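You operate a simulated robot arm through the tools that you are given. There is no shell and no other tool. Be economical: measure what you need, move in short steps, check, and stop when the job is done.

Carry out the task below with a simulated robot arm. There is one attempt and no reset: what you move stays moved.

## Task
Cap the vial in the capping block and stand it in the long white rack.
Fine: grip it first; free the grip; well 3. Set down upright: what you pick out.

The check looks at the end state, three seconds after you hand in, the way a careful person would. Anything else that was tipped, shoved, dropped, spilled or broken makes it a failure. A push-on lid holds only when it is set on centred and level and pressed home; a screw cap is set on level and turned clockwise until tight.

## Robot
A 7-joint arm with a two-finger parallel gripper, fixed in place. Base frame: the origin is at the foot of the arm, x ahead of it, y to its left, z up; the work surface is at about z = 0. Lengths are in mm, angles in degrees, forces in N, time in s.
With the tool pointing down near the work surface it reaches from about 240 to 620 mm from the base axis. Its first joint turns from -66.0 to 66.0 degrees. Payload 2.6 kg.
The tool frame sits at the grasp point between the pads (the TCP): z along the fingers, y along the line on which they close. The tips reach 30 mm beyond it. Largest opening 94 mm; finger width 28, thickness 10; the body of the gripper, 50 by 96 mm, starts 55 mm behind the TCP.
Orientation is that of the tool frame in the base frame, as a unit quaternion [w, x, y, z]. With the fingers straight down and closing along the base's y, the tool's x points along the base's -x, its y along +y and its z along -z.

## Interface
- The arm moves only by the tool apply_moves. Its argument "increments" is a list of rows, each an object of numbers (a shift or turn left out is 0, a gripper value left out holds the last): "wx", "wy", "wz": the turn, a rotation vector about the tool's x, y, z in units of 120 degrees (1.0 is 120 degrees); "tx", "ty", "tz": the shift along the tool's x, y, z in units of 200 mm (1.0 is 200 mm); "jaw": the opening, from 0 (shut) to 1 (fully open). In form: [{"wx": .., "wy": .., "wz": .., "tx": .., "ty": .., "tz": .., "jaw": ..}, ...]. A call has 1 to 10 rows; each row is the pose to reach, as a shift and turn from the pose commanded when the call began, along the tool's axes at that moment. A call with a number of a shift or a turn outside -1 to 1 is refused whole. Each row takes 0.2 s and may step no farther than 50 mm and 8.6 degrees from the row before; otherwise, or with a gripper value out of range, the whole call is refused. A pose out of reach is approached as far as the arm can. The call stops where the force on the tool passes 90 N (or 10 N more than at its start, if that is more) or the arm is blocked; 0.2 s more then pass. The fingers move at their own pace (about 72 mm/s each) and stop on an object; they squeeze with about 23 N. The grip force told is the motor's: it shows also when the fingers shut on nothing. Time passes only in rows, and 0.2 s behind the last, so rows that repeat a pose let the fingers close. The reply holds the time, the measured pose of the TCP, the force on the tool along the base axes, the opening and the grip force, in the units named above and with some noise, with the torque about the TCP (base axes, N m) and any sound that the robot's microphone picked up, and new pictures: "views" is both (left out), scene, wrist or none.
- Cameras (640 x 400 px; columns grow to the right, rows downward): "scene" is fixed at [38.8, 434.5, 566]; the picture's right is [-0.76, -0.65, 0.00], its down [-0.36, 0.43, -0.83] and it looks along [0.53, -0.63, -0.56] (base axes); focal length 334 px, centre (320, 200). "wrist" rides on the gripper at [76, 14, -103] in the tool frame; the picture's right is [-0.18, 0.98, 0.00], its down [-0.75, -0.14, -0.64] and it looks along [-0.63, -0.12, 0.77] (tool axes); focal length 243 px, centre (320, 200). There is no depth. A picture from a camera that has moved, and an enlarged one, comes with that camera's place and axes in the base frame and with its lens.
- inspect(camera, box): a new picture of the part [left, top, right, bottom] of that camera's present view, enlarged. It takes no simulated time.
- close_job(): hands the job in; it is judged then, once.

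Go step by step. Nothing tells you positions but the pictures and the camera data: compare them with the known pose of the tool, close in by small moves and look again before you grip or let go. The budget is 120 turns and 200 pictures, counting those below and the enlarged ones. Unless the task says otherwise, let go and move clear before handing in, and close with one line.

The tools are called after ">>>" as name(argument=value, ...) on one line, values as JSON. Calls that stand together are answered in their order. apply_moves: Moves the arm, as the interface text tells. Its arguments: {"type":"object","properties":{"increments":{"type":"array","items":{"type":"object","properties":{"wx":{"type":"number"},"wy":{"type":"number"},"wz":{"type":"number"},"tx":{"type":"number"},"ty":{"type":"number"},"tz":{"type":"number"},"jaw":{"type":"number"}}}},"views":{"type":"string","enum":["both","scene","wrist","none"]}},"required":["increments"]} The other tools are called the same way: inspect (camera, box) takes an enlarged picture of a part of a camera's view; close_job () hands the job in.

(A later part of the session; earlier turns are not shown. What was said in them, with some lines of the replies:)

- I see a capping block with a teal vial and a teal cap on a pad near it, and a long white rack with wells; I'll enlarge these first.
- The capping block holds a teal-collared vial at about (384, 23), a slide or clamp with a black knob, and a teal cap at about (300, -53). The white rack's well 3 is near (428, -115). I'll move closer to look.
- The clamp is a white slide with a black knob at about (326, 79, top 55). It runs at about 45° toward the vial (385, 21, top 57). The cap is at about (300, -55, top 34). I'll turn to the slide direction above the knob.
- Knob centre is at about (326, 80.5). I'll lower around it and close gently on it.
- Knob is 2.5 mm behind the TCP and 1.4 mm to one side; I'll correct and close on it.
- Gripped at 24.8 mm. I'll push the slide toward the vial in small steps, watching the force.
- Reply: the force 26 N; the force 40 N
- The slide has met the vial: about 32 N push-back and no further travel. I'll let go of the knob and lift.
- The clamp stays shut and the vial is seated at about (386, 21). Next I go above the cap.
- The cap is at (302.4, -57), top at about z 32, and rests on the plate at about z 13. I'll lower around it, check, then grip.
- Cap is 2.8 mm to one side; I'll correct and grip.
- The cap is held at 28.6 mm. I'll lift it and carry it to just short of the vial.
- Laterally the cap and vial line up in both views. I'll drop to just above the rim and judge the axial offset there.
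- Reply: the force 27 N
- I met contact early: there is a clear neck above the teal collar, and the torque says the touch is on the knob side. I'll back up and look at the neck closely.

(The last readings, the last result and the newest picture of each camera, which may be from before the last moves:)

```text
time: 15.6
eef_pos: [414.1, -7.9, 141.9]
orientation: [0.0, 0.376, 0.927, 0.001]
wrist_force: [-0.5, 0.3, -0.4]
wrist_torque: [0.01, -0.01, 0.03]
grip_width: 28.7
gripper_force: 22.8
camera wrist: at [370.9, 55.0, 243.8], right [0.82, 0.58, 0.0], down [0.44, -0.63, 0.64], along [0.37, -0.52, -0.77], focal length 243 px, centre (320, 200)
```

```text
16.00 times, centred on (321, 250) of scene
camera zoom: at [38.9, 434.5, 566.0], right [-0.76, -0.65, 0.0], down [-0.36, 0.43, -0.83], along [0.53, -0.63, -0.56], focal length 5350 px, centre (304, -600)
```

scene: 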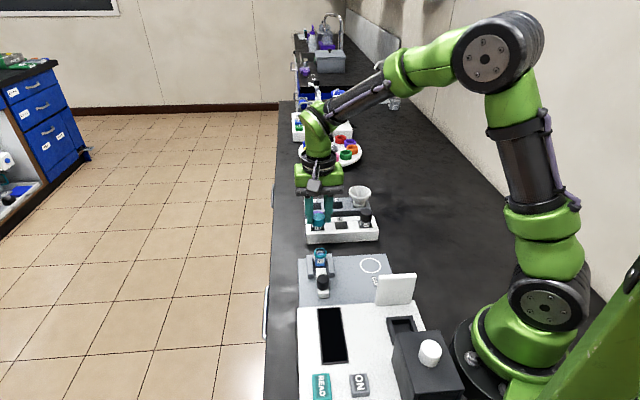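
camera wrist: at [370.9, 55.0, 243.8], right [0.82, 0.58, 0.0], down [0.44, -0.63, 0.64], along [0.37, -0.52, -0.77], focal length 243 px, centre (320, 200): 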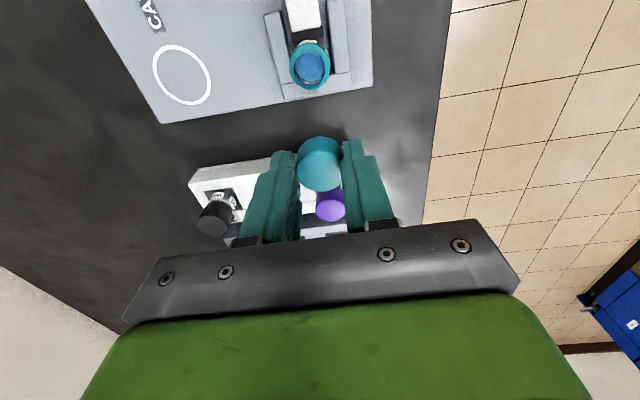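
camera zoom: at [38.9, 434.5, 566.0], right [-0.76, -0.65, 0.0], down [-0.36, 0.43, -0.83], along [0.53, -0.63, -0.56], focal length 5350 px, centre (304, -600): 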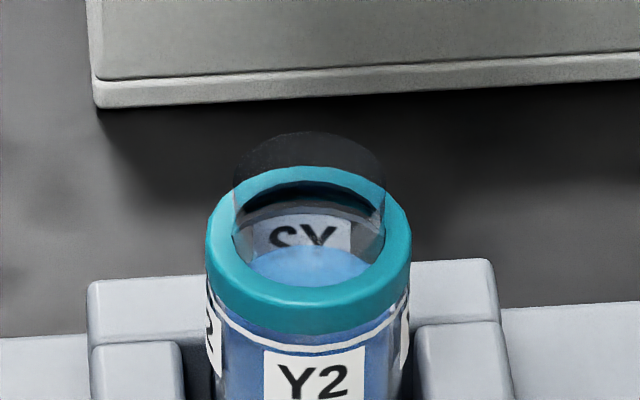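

The glass neck is about 21 mm wide, standing about 10 mm above the collar at (386.2, 20.5). The cap was about 1 mm too far from the knob side. I'll return with that correction and lower until light contact.

>>> apply_moves(increments=[{"tx": 0.103, "tz": 0.0}, {"tx": 0.206, "tz": 0.05}, {"tx": 0.206, "tz": 0.16}, {"tx": 0.206, "tz": 0.16}], views="none")

>>> inspect(camera="scene", box=[307, 228, 335, 262])

>>> inspect(camera="wrist", box=[260, 110, 380, 215])

```text
time: 16.6
eef_pos: [385.8, 19.8, 108.4]
orientation: [0.0, 0.377, 0.926, 0.0]
wrist_force: [-0.1, 0.3, 0.0]
wrist_torque: [-0.02, -0.05, -0.01]
grip_width: 28.4
gripper_force: 23.1
```

```text
11.76 times, centred on (321, 245) of scene
camera zoom: at [38.8, 434.5, 566.0], right [-0.76, -0.65, 0.0], down [-0.36, 0.43, -0.83], along [0.53, -0.63, -0.56], focal length 3934 px, centre (308, -329)
```

zoom: 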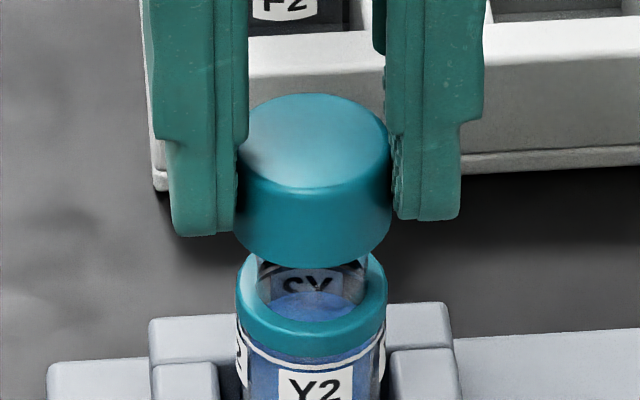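

```text
3.81 times, centred on (320, 162) of wrist
camera zoom: at [342.1, 83.7, 211.3], right [0.82, 0.58, 0.0], down [0.44, -0.63, 0.64], along [0.37, -0.52, -0.77], focal length 924 px, centre (320, 343)
```

zoom: 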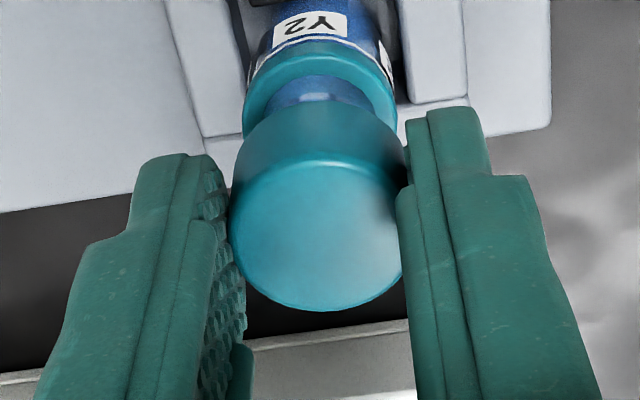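

Everything agrees within about 1 mm, with the neck top about 7.5 mm under the cap. Lowering in fine steps.

>>> apply_moves(increments=[{"tz": 0.02}, {"tz": 0.034}, {"tz": 0.04}, {"tz": 0.04}], views="none")

```text
time: 17.6
eef_pos: [387.6, 21.2, 101.8]
orientation: [0.001, 0.376, 0.926, 0.001]
wrist_force: [-2.1, -1.1, 18.7]
wrist_torque: [0.06, 0.21, 0.03]
grip_width: 28.4
gripper_force: 23.4
```

Contact is still on the knob side. I'll lift slightly, shift 1.5 mm that way and touch again.

>>> apply_moves(increments=[{"tz": -0.015}, {"tx": 0.0075, "tz": -0.015}, {"tx": 0.0075, "tz": 0.0}, {"tx": 0.0075, "tz": 0.0}], views="none")

```text
time: 18.6
eef_pos: [384.7, 21.6, 100.8]
orientation: [0.0, 0.376, 0.927, 0.0]
wrist_force: [0.9, -1.0, -0.4]
wrist_torque: [0.01, -0.06, 0.01]
grip_width: 28.6
gripper_force: 22.8
```

No contact at the same height now, so the cap has entered over the neck. Continuing down.

>>> apply_moves(increments=[{"tz": 0.005}, {"tz": 0.01}, {"tz": 0.015}, {"tz": 0.015}], views="none")

```text
time: 19.6
eef_pos: [383.2, 21.5, 96.3]
orientation: [0.0, 0.376, 0.927, 0.0]
wrist_force: [0.5, -0.4, 0.1]
wrist_torque: [0.03, -0.01, 0.0]
grip_width: 28.6
gripper_force: 23.0
```

>>> apply_moves(increments=[{"tz": 0.005}, {"tz": 0.01}, {"tz": 0.01}], views="none")

>>> inspect(camera="scene", box=[307, 228, 335, 262])

>>> inspect(camera="wrist", box=[260, 110, 380, 215])

```text
time: 20.4
eef_pos: [382.8, 23.5, 96.3]
orientation: [0.0, 0.377, 0.926, 0.0]
wrist_force: [0.8, -1.1, -0.4]
wrist_torque: [-0.01, 0.05, -0.01]
grip_width: 28.7
gripper_force: 22.6
```

```text
11.76 times, centred on (321, 245) of scene
camera zoom: at [38.8, 434.5, 566.0], right [-0.76, -0.65, 0.0], down [-0.36, 0.43, -0.83], along [0.53, -0.63, -0.56], focal length 3934 px, centre (308, -329)
```

zoom: 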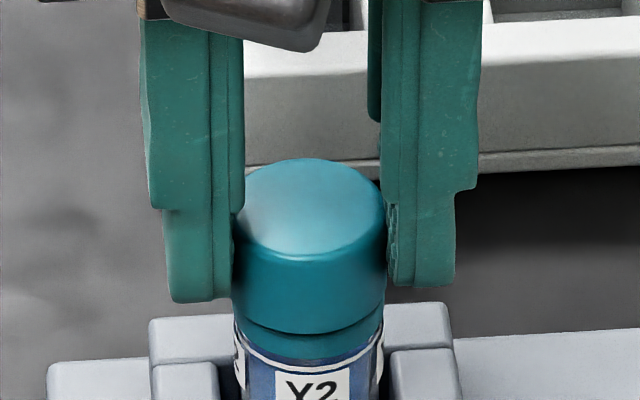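

```text
3.81 times, centred on (320, 162) of wrist
camera zoom: at [340.9, 86.4, 197.7], right [0.82, 0.58, 0.0], down [0.44, -0.63, 0.64], along [0.37, -0.52, -0.77], focal length 924 px, centre (320, 343)
```

zoom: 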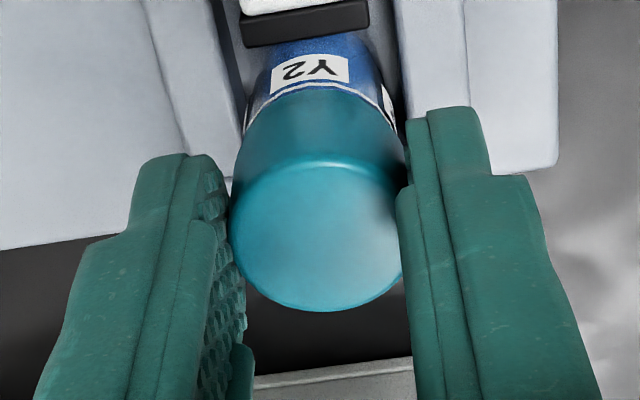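

The cap is over the neck with about 1–2 mm left to the collar. I'll lower in sub-millimetre steps and watch the force.

>>> apply_moves(increments=[{"tz": 0.003}, {"tz": 0.006}, {"tz": 0.006}], views="none")

```text
time: 21.2
eef_pos: [385.6, 21.9, 95.0]
orientation: [0.0, 0.378, 0.926, 0.0]
wrist_force: [2.1, -4.8, 2.4]
wrist_torque: [-0.42, -0.19, 0.02]
grip_width: 28.6
gripper_force: 23.6
heard: snap
```

A "snap" was heard. I'll press slightly further to confirm it is home, then look.

>>> apply_moves(increments=[{"tz": 0.003}, {"tz": 0.005}, {"tz": 0.005}], views="none")

>>> inspect(camera="scene", box=[307, 228, 335, 262])

>>> inspect(camera="wrist", box=[260, 110, 380, 215])

```text
time: 22.0
eef_pos: [385.0, 23.0, 93.8]
orientation: [0.001, 0.376, 0.927, 0.001]
wrist_force: [-2.2, -4.4, 21.4]
wrist_torque: [-0.42, -0.07, -0.04]
grip_width: 28.4
gripper_force: 22.7
```

```text
11.76 times, centred on (321, 245) of scene
camera zoom: at [38.7, 434.5, 566.0], right [-0.76, -0.65, 0.0], down [-0.36, 0.43, -0.83], along [0.53, -0.63, -0.56], focal length 3934 px, centre (308, -329)
```

zoom: 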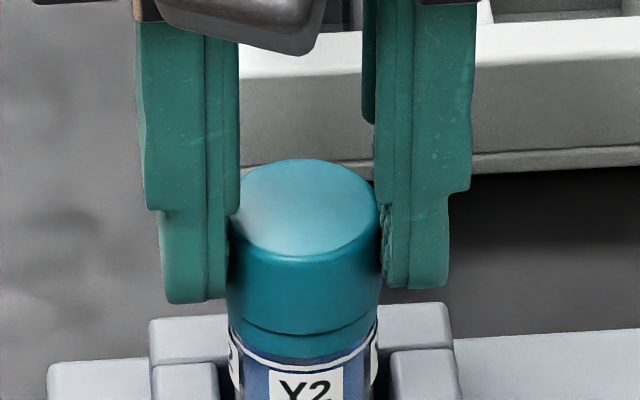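

```text
3.81 times, centred on (320, 162) of wrist
camera zoom: at [342.2, 85.9, 196.1], right [0.82, 0.58, 0.0], down [0.44, -0.63, 0.64], along [0.37, -0.52, -0.77], focal length 924 px, centre (320, 343)
```

zoom: 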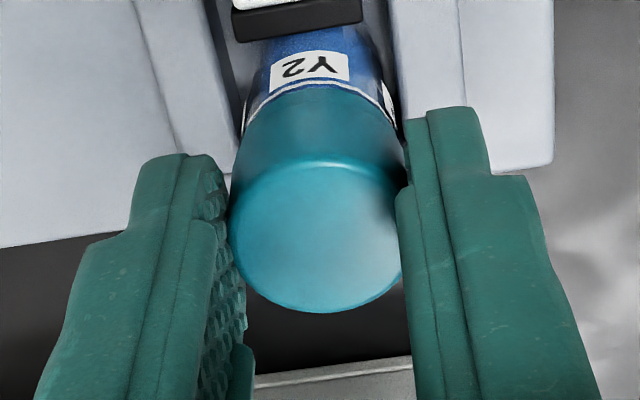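

Force now rises firmly, so the cap sits on the collar. I'll release, back up and check that it is level.

>>> apply_moves(increments=[{"jaw": 0.45}, {"jaw": 0.45}, {"tz": -0.2, "jaw": 0.45}, {"tz": -0.3, "tx": -0.1}, {"tz": -0.3, "tx": -0.2}, {"tz": -0.3, "tx": -0.2}])

>>> inspect(camera="scene", box=[307, 228, 335, 262])

>>> inspect(camera="wrist", box=[260, 20, 380, 140])

```text
time: 23.4
eef_pos: [413.9, -6.3, 153.5]
orientation: [0.0, 0.376, 0.927, 0.0]
wrist_force: [0.7, 0.3, -0.9]
wrist_torque: [0.0, -0.02, 0.01]
grip_width: 42.3
gripper_force: 0.0
camera wrist: at [370.4, 57.2, 255.5], right [0.82, 0.58, 0.0], down [0.44, -0.63, 0.64], along [0.37, -0.52, -0.77], focal length 243 px, centre (320, 200)
```

scene: 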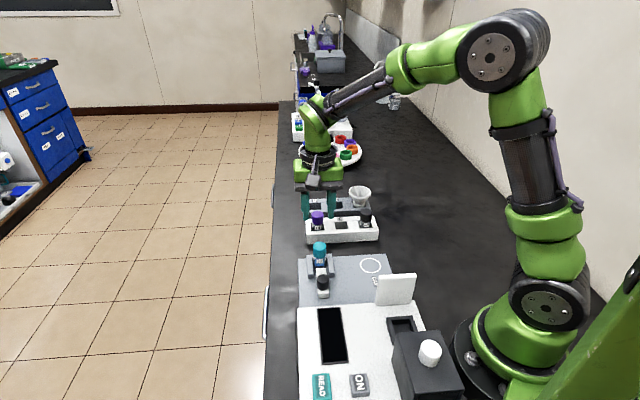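
wrist: 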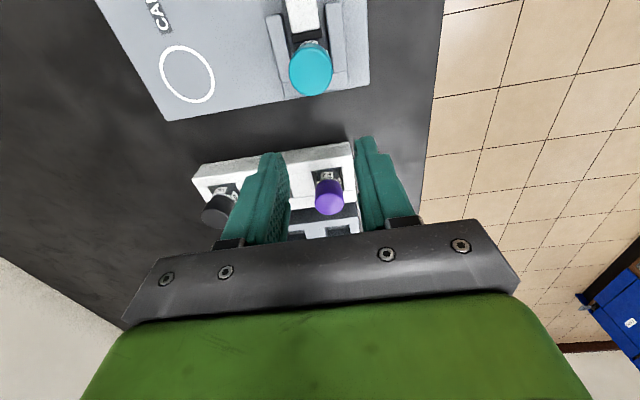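

```text
11.76 times, centred on (321, 245) of scene
camera zoom: at [38.9, 434.5, 566.0], right [-0.76, -0.65, 0.0], down [-0.36, 0.43, -0.83], along [0.53, -0.63, -0.56], focal length 3934 px, centre (308, -329)
```

zoom: 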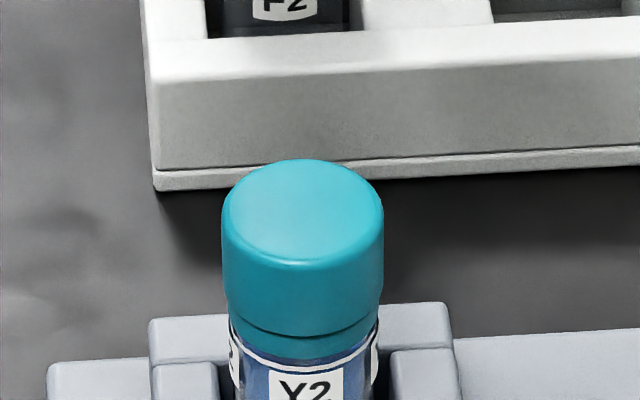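

```text
3.33 times, centred on (320, 80) of wrist
camera zoom: at [370.4, 57.2, 255.5], right [0.82, 0.58, 0.0], down [0.44, -0.63, 0.64], along [0.37, -0.52, -0.77], focal length 809 px, centre (320, 600)
```

zoom: 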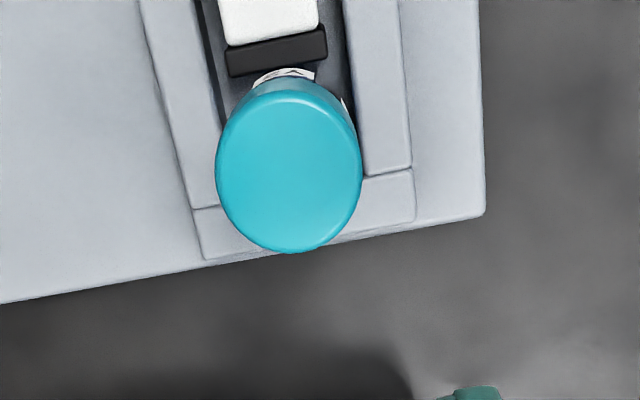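

The cap is seated flush and level on the collar. Next I go back to the knob to free the clamp.

>>> apply_moves(increments=[{"tx": 0.18, "jaw": 0.55}, {"tx": 0.36}, {"tx": 0.55, "ty": 0.005}, {"tx": 0.55, "ty": 0.005, "tz": 0.12}, {"tx": 0.55, "ty": 0.005, "tz": 0.27}, {"tx": 0.55, "ty": 0.005, "tz": 0.27}], views="none")

>>> inspect(camera="wrist", box=[240, 100, 400, 240])

```text
time: 24.8
eef_pos: [333.4, 72.4, 99.6]
orientation: [0.001, 0.377, 0.926, 0.0]
wrist_force: [0.4, 0.2, 0.0]
wrist_torque: [-0.03, 0.0, -0.02]
grip_width: 51.9
gripper_force: 0.0
```

```text
2.86 times, centred on (320, 170) of wrist
camera zoom: at [291.0, 136.2, 201.3], right [0.82, 0.58, 0.0], down [0.44, -0.63, 0.64], along [0.37, -0.52, -0.77], focal length 693 px, centre (320, 286)
```

zoom: 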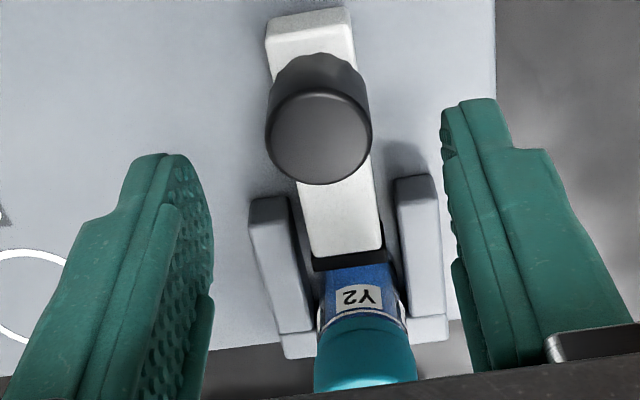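

>>> apply_moves(increments=[{"tz": 0.1}, {"tz": 0.155}, {"tz": 0.155, "jaw": 0.2}, {"tz": 0.155, "jaw": 0.2}, {"tz": 0.155, "jaw": 0.2}, {"tz": 0.155, "tx": 0.02}, {"tz": 0.155, "tx": 0.04}, {"tz": 0.155, "tx": 0.06}, {"tz": 0.155, "tx": 0.075}, {"tz": 0.155, "tx": 0.075}], views="none")

>>> inspect(camera="scene", box=[280, 220, 370, 310])

>>> inspect(camera="wrist", box=[240, 100, 400, 240])

```text
time: 27.0
eef_pos: [324.9, 79.8, 67.8]
orientation: [0.002, 0.377, 0.926, 0.001]
wrist_force: [15.5, -19.0, -28.2]
wrist_torque: [-0.22, -0.77, -0.01]
grip_width: 24.6
gripper_force: 45.1
```

```text
4.44 times, centred on (325, 265) of scene
camera zoom: at [39.0, 434.5, 565.9], right [-0.76, -0.65, 0.0], down [-0.36, 0.43, -0.83], along [0.53, -0.63, -0.56], focal length 1486 px, centre (298, -89)
```

zoom: 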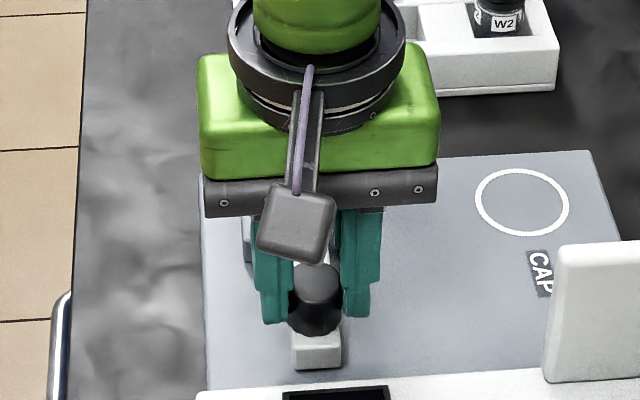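

```text
2.86 times, centred on (320, 170) of wrist
camera zoom: at [281.8, 144.5, 169.6], right [0.82, 0.58, 0.0], down [0.44, -0.63, 0.65], along [0.37, -0.53, -0.76], focal length 693 px, centre (320, 286)
```

zoom: 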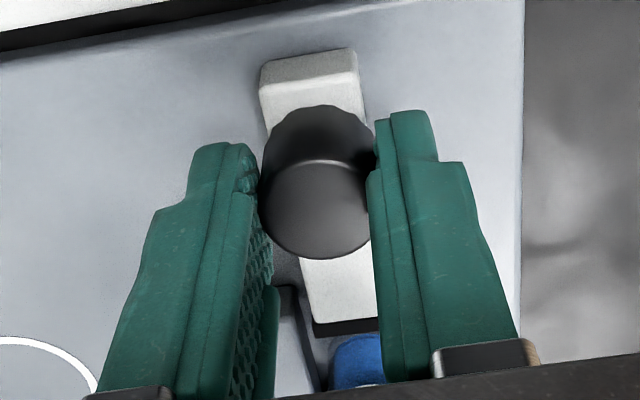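

The slide is back against its end stop. Releasing the knob and lifting for a look.

>>> apply_moves(increments=[{"tx": -0.012}, {"tx": -0.012, "jaw": 0.55}, {"tx": -0.012, "jaw": 0.55}, {"tx": -0.012, "tz": -0.2}, {"tx": -0.012, "tz": -0.4}, {"tx": -0.012, "tz": -0.5}, {"tx": -0.012, "tz": -0.5}], views="wrist")

>>> inspect(camera="wrist", box=[240, 70, 400, 210])

>>> inspect(camera="scene", box=[290, 230, 360, 300])

```text
time: 28.6
eef_pos: [324.3, 80.6, 168.2]
orientation: [0.0, 0.377, 0.926, 0.0]
wrist_force: [0.2, -0.7, 0.0]
wrist_torque: [0.02, -0.04, 0.01]
grip_width: 51.4
gripper_force: 0.1
camera wrist: at [282.0, 144.7, 270.9], right [0.82, 0.58, 0.0], down [0.44, -0.63, 0.64], along [0.37, -0.52, -0.77], focal length 243 px, centre (320, 200)
```

wrist: 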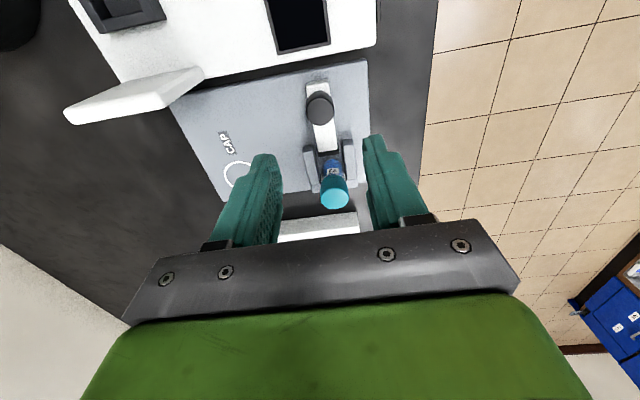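

```text
2.86 times, centred on (320, 140) of wrist
camera zoom: at [282.0, 144.7, 270.9], right [0.82, 0.58, 0.0], down [0.44, -0.63, 0.64], along [0.37, -0.52, -0.77], focal length 693 px, centre (320, 371)
```

zoom: 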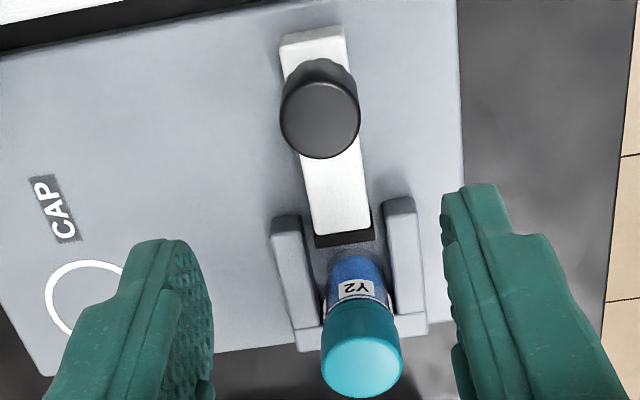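

```text
5.71 times, centred on (325, 265) of scene
camera zoom: at [38.8, 434.5, 566.0], right [-0.76, -0.65, 0.0], down [-0.36, 0.43, -0.83], along [0.53, -0.63, -0.56], focal length 1911 px, centre (291, -171)
```

zoom: 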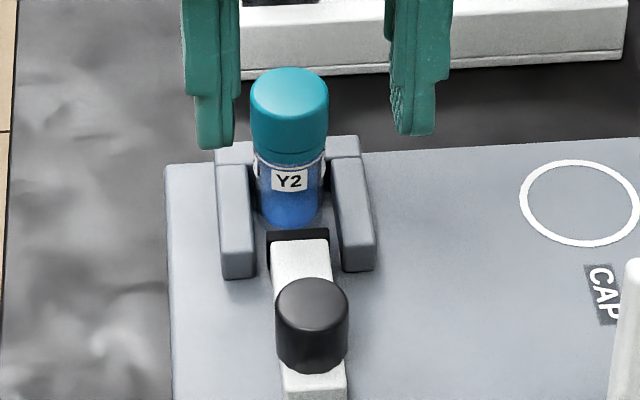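

The clamp is open and the vial stands free. I'll hover over the capped vial to centre the grip.

>>> apply_moves(increments=[{"tx": -0.14, "jaw": 0.5}, {"tx": -0.28}, {"tx": -0.42, "ty": 0.003, "tz": 0.1}, {"tx": -0.42, "ty": 0.003, "tz": 0.25}, {"tx": -0.42, "ty": 0.003, "tz": 0.25}], views="none")

>>> inspect(camera="wrist", box=[240, 70, 400, 210])

>>> inspect(camera="scene", box=[290, 210, 360, 280])

```text
time: 29.8
eef_pos: [385.5, 22.3, 119.5]
orientation: [0.0, 0.376, 0.926, 0.0]
wrist_force: [-0.8, 0.4, 0.2]
wrist_torque: [-0.01, 0.01, -0.01]
grip_width: 47.1
gripper_force: 0.0
```

```text
2.86 times, centred on (320, 140) of wrist
camera zoom: at [341.7, 85.5, 220.6], right [0.82, 0.58, 0.0], down [0.44, -0.63, 0.64], along [0.37, -0.53, -0.77], focal length 693 px, centre (320, 371)
```

zoom: 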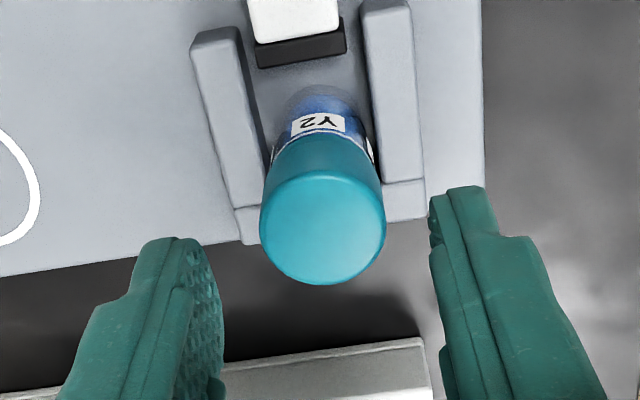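

```text
5.71 times, centred on (325, 245) of scene
camera zoom: at [38.9, 434.5, 566.0], right [-0.76, -0.65, 0.0], down [-0.36, 0.43, -0.83], along [0.53, -0.63, -0.56], focal length 1911 px, centre (291, -57)
```

zoom: 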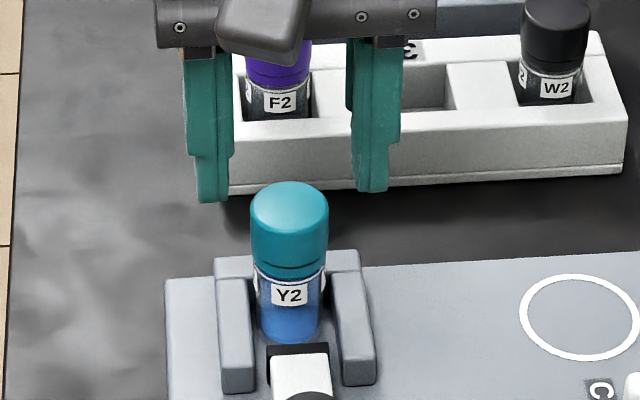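

Well centred (within 1 mm). Descending and gripping the cap and collar region.

>>> apply_moves(increments=[{"tx": -0.004, "ty": 0.0035, "tz": 0.1}, {"tx": -0.004, "ty": 0.0035, "tz": 0.187}, {"tx": -0.004, "ty": 0.0035, "tz": 0.187}, {"tx": -0.004, "ty": 0.0035, "tz": 0.187, "jaw": 0.2}, {"tx": -0.004, "ty": 0.0035, "tz": 0.187, "jaw": 0.2}, {"tx": -0.004, "ty": 0.0035, "tz": 0.187, "jaw": 0.2}], views="none")

>>> inspect(camera="scene", box=[290, 210, 360, 280])

```text
time: 31.2
eef_pos: [386.7, 21.3, 81.8]
orientation: [-0.001, 0.376, 0.926, -0.001]
wrist_force: [0.3, 0.0, 0.2]
wrist_torque: [-0.04, 0.0, 0.0]
grip_width: 28.9
gripper_force: 22.9
```

```text
5.71 times, centred on (325, 245) of scene
camera zoom: at [38.9, 434.5, 566.0], right [-0.76, -0.65, 0.0], down [-0.36, 0.43, -0.83], along [0.53, -0.63, -0.56], focal length 1911 px, centre (291, -57)
```

zoom: 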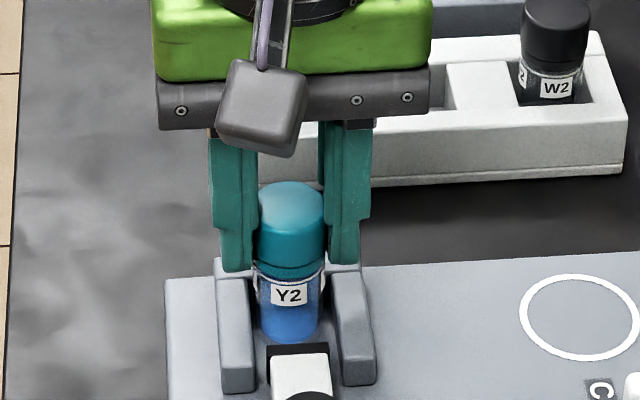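

>>> apply_moves(increments=[{"tz": -0.05}, {"tz": -0.1}, {"tz": -0.25}, {"tz": -0.45}, {"tz": -0.45}])

>>> inspect(camera="scene", box=[290, 180, 380, 270])

```text
time: 32.4
eef_pos: [387.9, 21.0, 170.3]
orientation: [0.0, 0.376, 0.926, -0.001]
wrist_force: [-0.1, -0.3, -0.8]
wrist_torque: [0.0, 0.01, 0.04]
grip_width: 28.9
gripper_force: 23.0
camera wrist: at [344.9, 85.2, 273.4], right [0.82, 0.58, 0.0], down [0.44, -0.63, 0.64], along [0.37, -0.52, -0.77], focal length 243 px, centre (320, 200)
```

scene: 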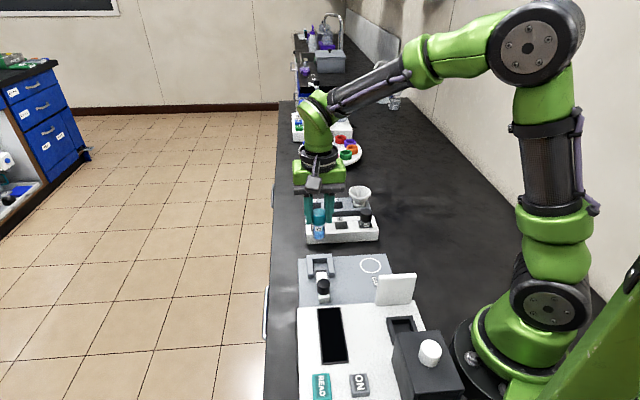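
wrist: 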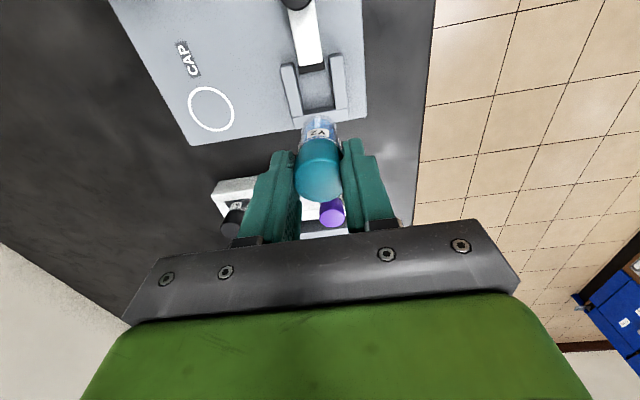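

```text
4.44 times, centred on (335, 225) of scene
camera zoom: at [38.8, 434.5, 566.0], right [-0.76, -0.65, 0.0], down [-0.36, 0.43, -0.83], along [0.53, -0.63, -0.56], focal length 1486 px, centre (253, 89)
```

zoom: 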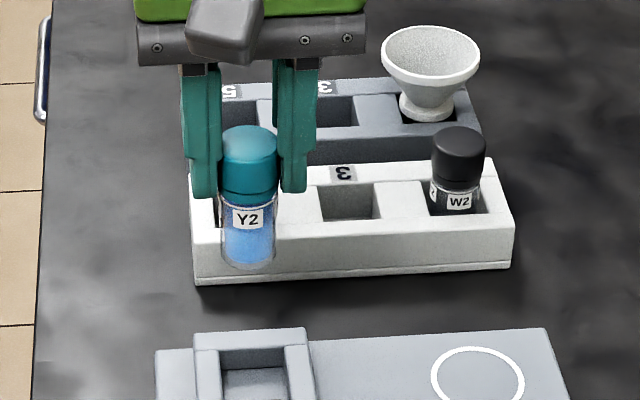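

The capped vial lifts cleanly. I'll carry it high past well 3 so the wrist camera can see the well unobstructed.

>>> apply_moves(increments=[{"tx": -0.16, "ty": -0.07, "tz": -0.1}, {"tx": -0.32, "ty": -0.14, "tz": -0.1}, {"tx": -0.48, "ty": -0.21, "tz": -0.1}, {"tx": -0.64, "ty": -0.28, "tz": -0.1}, {"tx": -0.795, "ty": -0.35, "tz": -0.1}, {"tx": -0.795, "ty": -0.35, "tz": -0.1}])

>>> inspect(camera="wrist", box=[240, 30, 400, 150])

```text
time: 33.8
eef_pos: [454.3, -139.7, 190.3]
orientation: [0.0, 0.377, 0.926, 0.0]
wrist_force: [-0.8, 0.0, -0.7]
wrist_torque: [-0.01, -0.01, -0.02]
grip_width: 29.0
gripper_force: 23.1
camera wrist: at [410.4, -76.2, 292.8], right [0.82, 0.58, 0.0], down [0.44, -0.63, 0.64], along [0.37, -0.52, -0.77], focal length 243 px, centre (320, 200)
```

scene: 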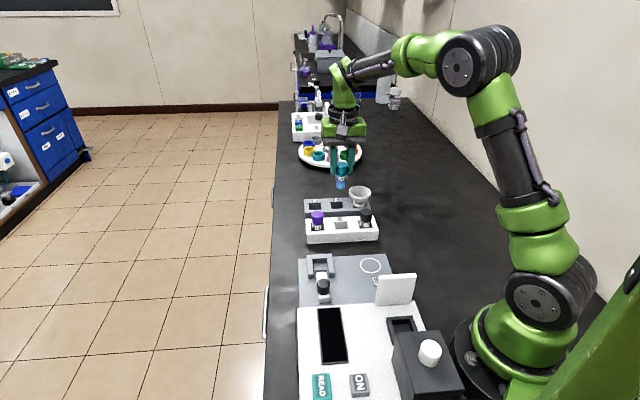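
wrist: 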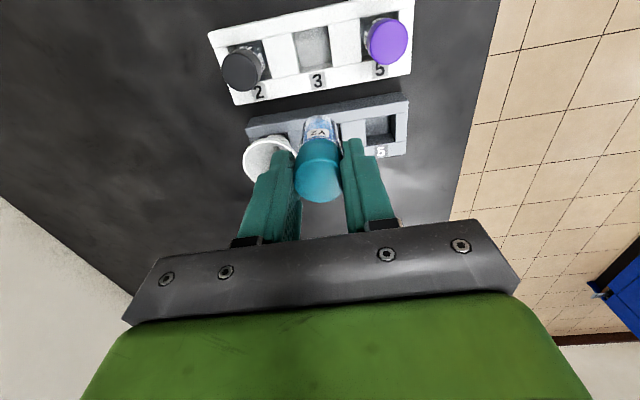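

```text
3.33 times, centred on (320, 90) of wrist
camera zoom: at [410.4, -76.2, 292.8], right [0.82, 0.58, 0.0], down [0.44, -0.63, 0.64], along [0.37, -0.52, -0.77], focal length 809 px, centre (320, 567)
```

zoom: 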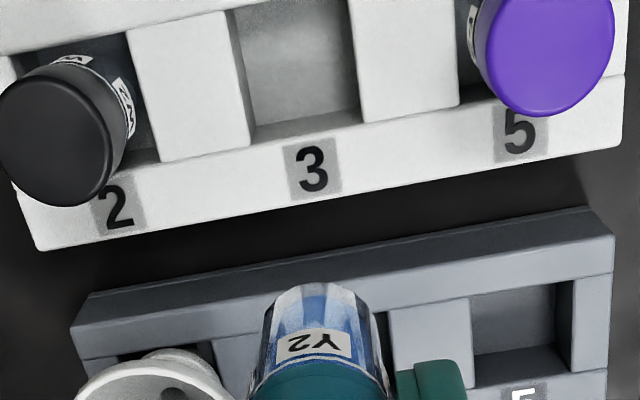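

>>> inspect(camera="wrist", box=[255, 0, 375, 95])

>>> inspect(camera="scene", box=[300, 180, 390, 250])

```text
4.21 times, centred on (315, 48) of wrist
camera zoom: at [410.4, -76.2, 292.8], right [0.82, 0.58, 0.0], down [0.44, -0.63, 0.64], along [0.37, -0.52, -0.77], focal length 1022 px, centre (341, 842)
```

zoom: 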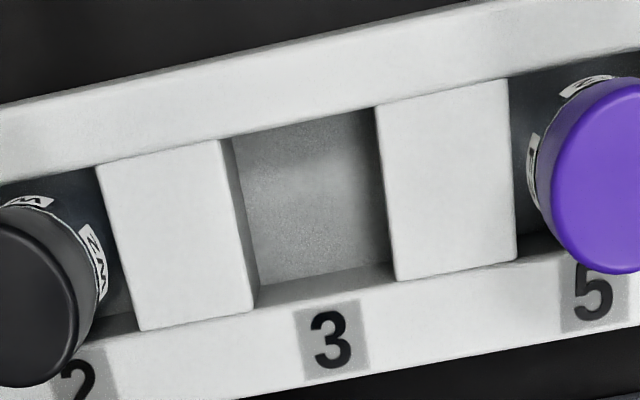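

```text
5.71 times, centred on (345, 215) of scene
camera zoom: at [38.9, 434.5, 566.0], right [-0.76, -0.65, 0.0], down [-0.36, 0.43, -0.83], along [0.53, -0.63, -0.56], focal length 1911 px, centre (177, 114)
```

zoom: 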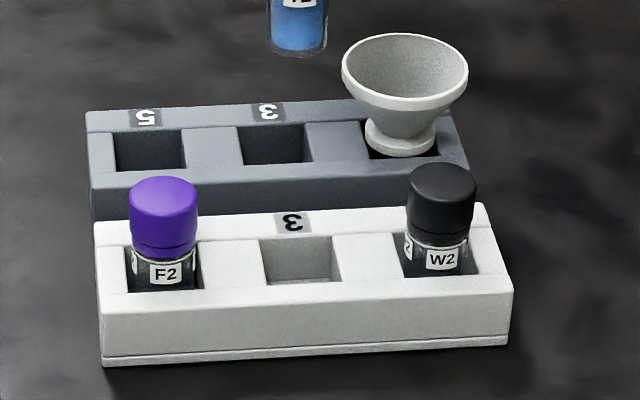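

Well 3's centre is about 39.5 mm back toward the camera from here, with the rack top at z≈32 and the opening about 33 mm. I'll move over it and lower to just above the rack.

>>> apply_moves(increments=[{"tx": 0.1, "ty": 0.002}, {"tx": 0.197, "ty": 0.002}, {"tx": 0.197, "ty": 0.002, "tz": 0.15}, {"tx": 0.197, "ty": 0.002, "tz": 0.3}, {"tx": 0.197, "ty": 0.002, "tz": 0.39}, {"tx": 0.197, "ty": 0.002, "tz": 0.39}])

>>> inspect(camera="wrist", box=[250, 80, 390, 190])

>>> inspect(camera="scene", box=[300, 180, 390, 250])

```text
time: 35.2
eef_pos: [424.2, -110.2, 112.9]
orientation: [-0.001, 0.376, 0.926, 0.0]
wrist_force: [-0.1, 0.4, -1.2]
wrist_torque: [0.02, 0.01, 0.01]
grip_width: 28.9
gripper_force: 22.4
camera wrist: at [381.4, -47.0, 214.8], right [0.82, 0.58, 0.0], down [0.44, -0.63, 0.64], along [0.37, -0.52, -0.77], focal length 243 px, centre (320, 200)
```

scene: 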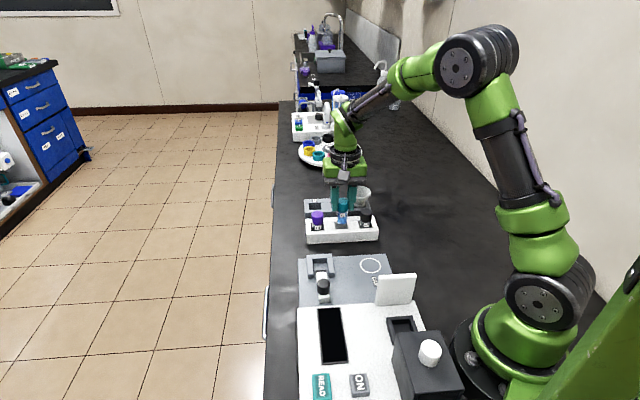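
wrist: 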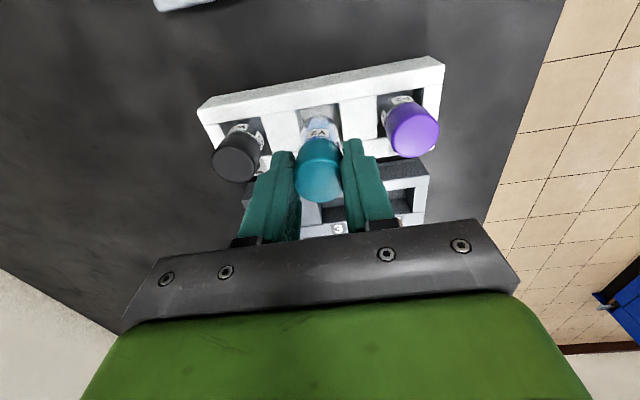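

```text
3.64 times, centred on (320, 135) of wrist
camera zoom: at [381.4, -47.0, 214.8], right [0.82, 0.58, 0.0], down [0.44, -0.63, 0.64], along [0.37, -0.52, -0.77], focal length 882 px, centre (320, 436)
```

zoom: 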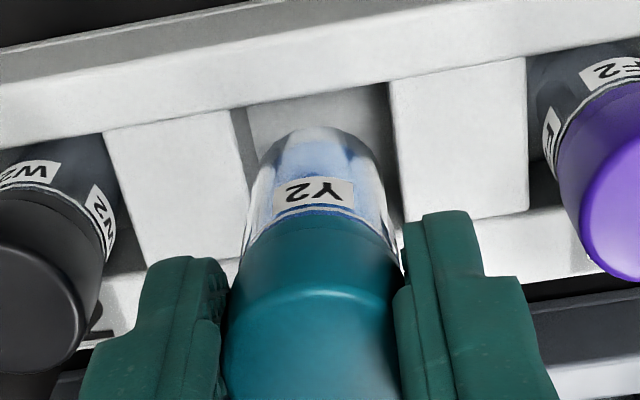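

```text
5.71 times, centred on (345, 215) of scene
camera zoom: at [38.9, 434.5, 566.0], right [-0.76, -0.65, 0.0], down [-0.36, 0.43, -0.83], along [0.53, -0.63, -0.56], focal length 1911 px, centre (177, 114)
```

zoom: 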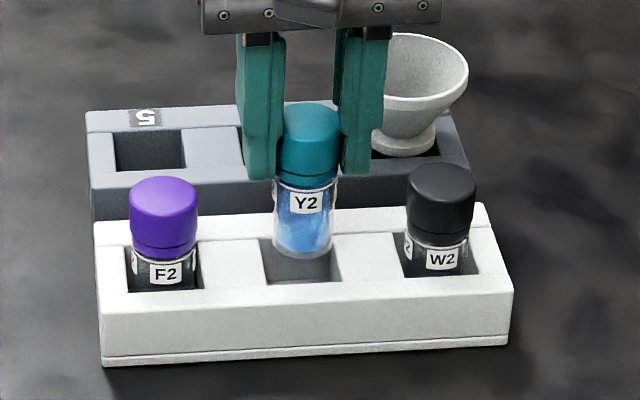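

Aligned with the well in both views. Lowering into well 3.

>>> apply_moves(increments=[{"tz": 0.04}, {"tz": 0.08}, {"tz": 0.12}, {"tz": 0.12}], views="none")

>>> inspect(camera="scene", box=[300, 180, 390, 250])

```text
time: 36.2
eef_pos: [425.5, -110.7, 88.7]
orientation: [0.001, 0.377, 0.926, 0.0]
wrist_force: [0.0, 0.0, -0.3]
wrist_torque: [-0.03, 0.02, -0.01]
grip_width: 28.7
gripper_force: 23.3
```

```text
5.71 times, centred on (345, 215) of scene
camera zoom: at [38.9, 434.5, 566.0], right [-0.76, -0.65, 0.0], down [-0.36, 0.43, -0.83], along [0.53, -0.63, -0.56], focal length 1911 px, centre (177, 114)
```

zoom: 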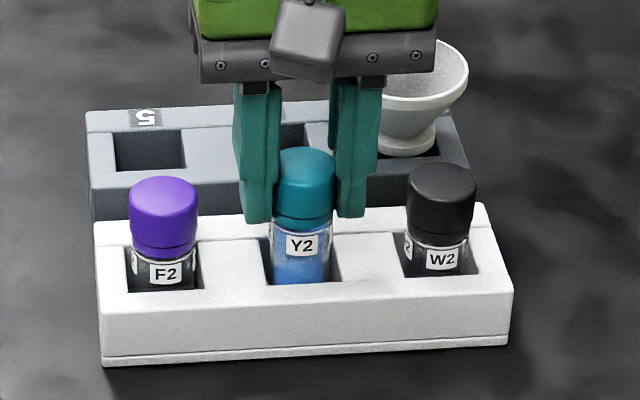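

>>> apply_moves(increments=[{"tz": 0.025}, {"tz": 0.045}, {"tz": 0.045}], views="none")

```text
time: 37.0
eef_pos: [424.3, -109.7, 79.5]
orientation: [0.0, 0.376, 0.927, 0.0]
wrist_force: [0.6, -0.2, -0.9]
wrist_torque: [-0.01, 0.0, 0.03]
grip_width: 28.6
gripper_force: 22.9
```

>>> apply_moves(increments=[{"tz": 0.005}, {"tz": 0.01}, {"tz": 0.01}], views="none")

>>> inspect(camera="scene", box=[300, 180, 390, 250])

```text
time: 37.8
eef_pos: [425.0, -111.4, 77.8]
orientation: [0.0, 0.377, 0.926, 0.0]
wrist_force: [-0.6, 0.0, -0.5]
wrist_torque: [0.01, 0.01, 0.0]
grip_width: 28.9
gripper_force: 23.0
```

```text
5.71 times, centred on (345, 215) of scene
camera zoom: at [38.9, 434.5, 566.0], right [-0.76, -0.65, 0.0], down [-0.36, 0.43, -0.83], along [0.53, -0.63, -0.56], focal length 1911 px, centre (177, 114)
```

zoom: 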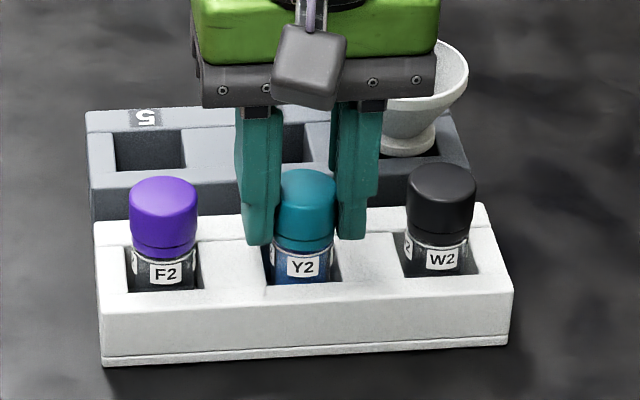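

>>> apply_moves(increments=[{"tz": 0.004}, {"tz": 0.007}, {"tz": 0.007}], views="none")

```text
time: 38.6
eef_pos: [425.7, -110.4, 75.7]
orientation: [0.0, 0.376, 0.927, 0.0]
wrist_force: [-0.7, 0.3, 2.7]
wrist_torque: [0.02, 0.07, 0.04]
grip_width: 28.6
gripper_force: 22.7
```

Light contact with the well floor. Opening modestly and rising straight up.

>>> apply_moves(increments=[{"jaw": 0.4}, {"jaw": 0.45}, {"jaw": 0.45}, {"tz": -0.15}, {"tz": -0.35}, {"tz": -0.55}, {"tz": -0.55}])

>>> inspect(camera="scene", box=[300, 180, 390, 250])

>>> inspect(camera="scene", box=[290, 240, 400, 310])

>>> inspect(camera="wrist", box=[220, 80, 420, 220])

```text
time: 40.2
eef_pos: [424.3, -109.9, 185.9]
orientation: [-0.001, 0.376, 0.927, 0.0]
wrist_force: [0.2, 0.0, 1.0]
wrist_torque: [-0.03, -0.04, -0.01]
grip_width: 42.6
gripper_force: 0.1
camera wrist: at [380.7, -46.3, 288.7], right [0.82, 0.58, 0.0], down [0.44, -0.63, 0.64], along [0.37, -0.53, -0.77], focal length 243 px, centre (320, 200)
```

scene: 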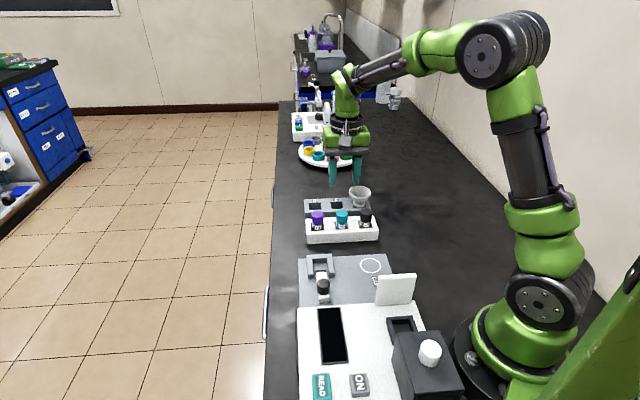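
wrist: 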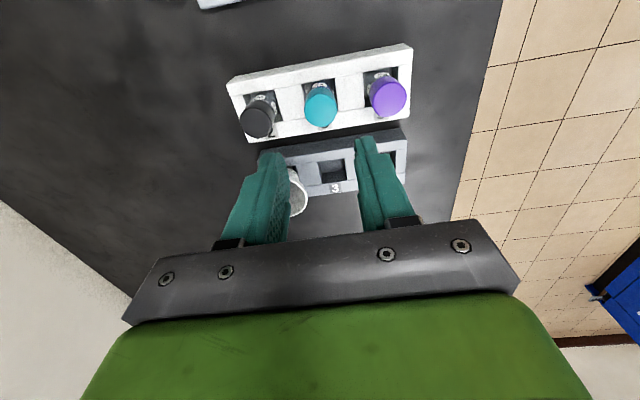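

```text
5.71 times, centred on (345, 215) of scene
camera zoom: at [38.8, 434.5, 566.0], right [-0.76, -0.65, 0.0], down [-0.36, 0.43, -0.83], along [0.53, -0.63, -0.56], focal length 1911 px, centre (177, 114)
```

zoom: 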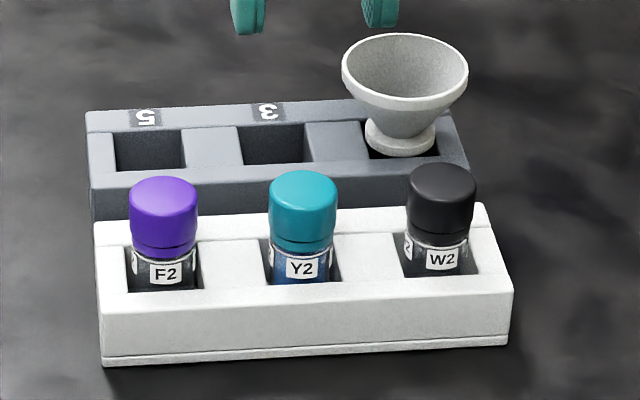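

```text
5.71 times, centred on (345, 275) of scene
camera zoom: at [38.8, 434.5, 566.0], right [-0.76, -0.65, 0.0], down [-0.36, 0.43, -0.83], along [0.53, -0.63, -0.56], focal length 1911 px, centre (177, -229)
```

zoom: 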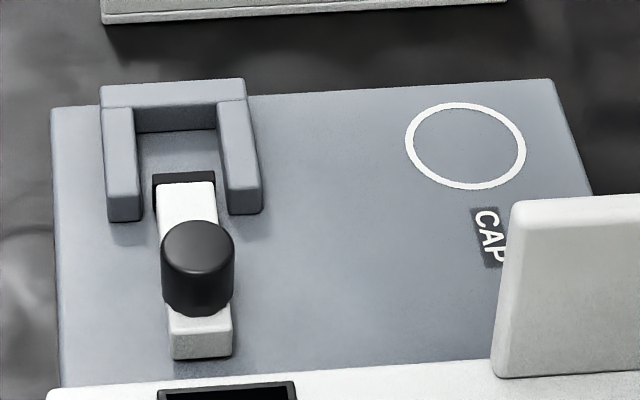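

```text
2.86 times, centred on (320, 150) of wrist
camera zoom: at [380.7, -46.3, 288.7], right [0.82, 0.58, 0.0], down [0.44, -0.63, 0.64], along [0.37, -0.53, -0.77], focal length 693 px, centre (320, 343)
```

zoom: 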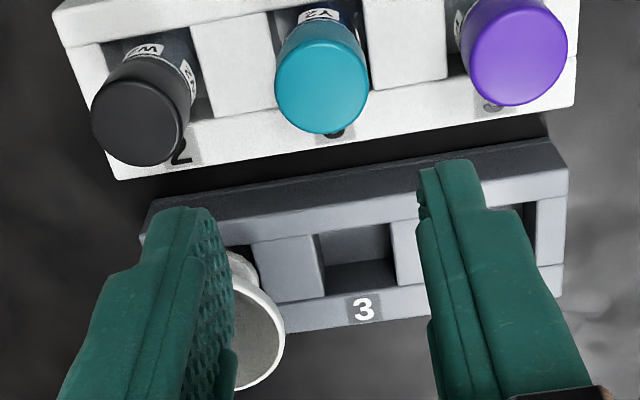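

Y2 stands upright in well 3 of the white rack with its cap seated like its neighbours, the clamp is open, and nothing else has moved. Handing in.

>>> close_job()

```text
The job is handed in.
```

Vial Y2 is capped and standing upright in well 3 of the white rack. I clamped it first, the cap went on with a snap, and the clamp is open again.
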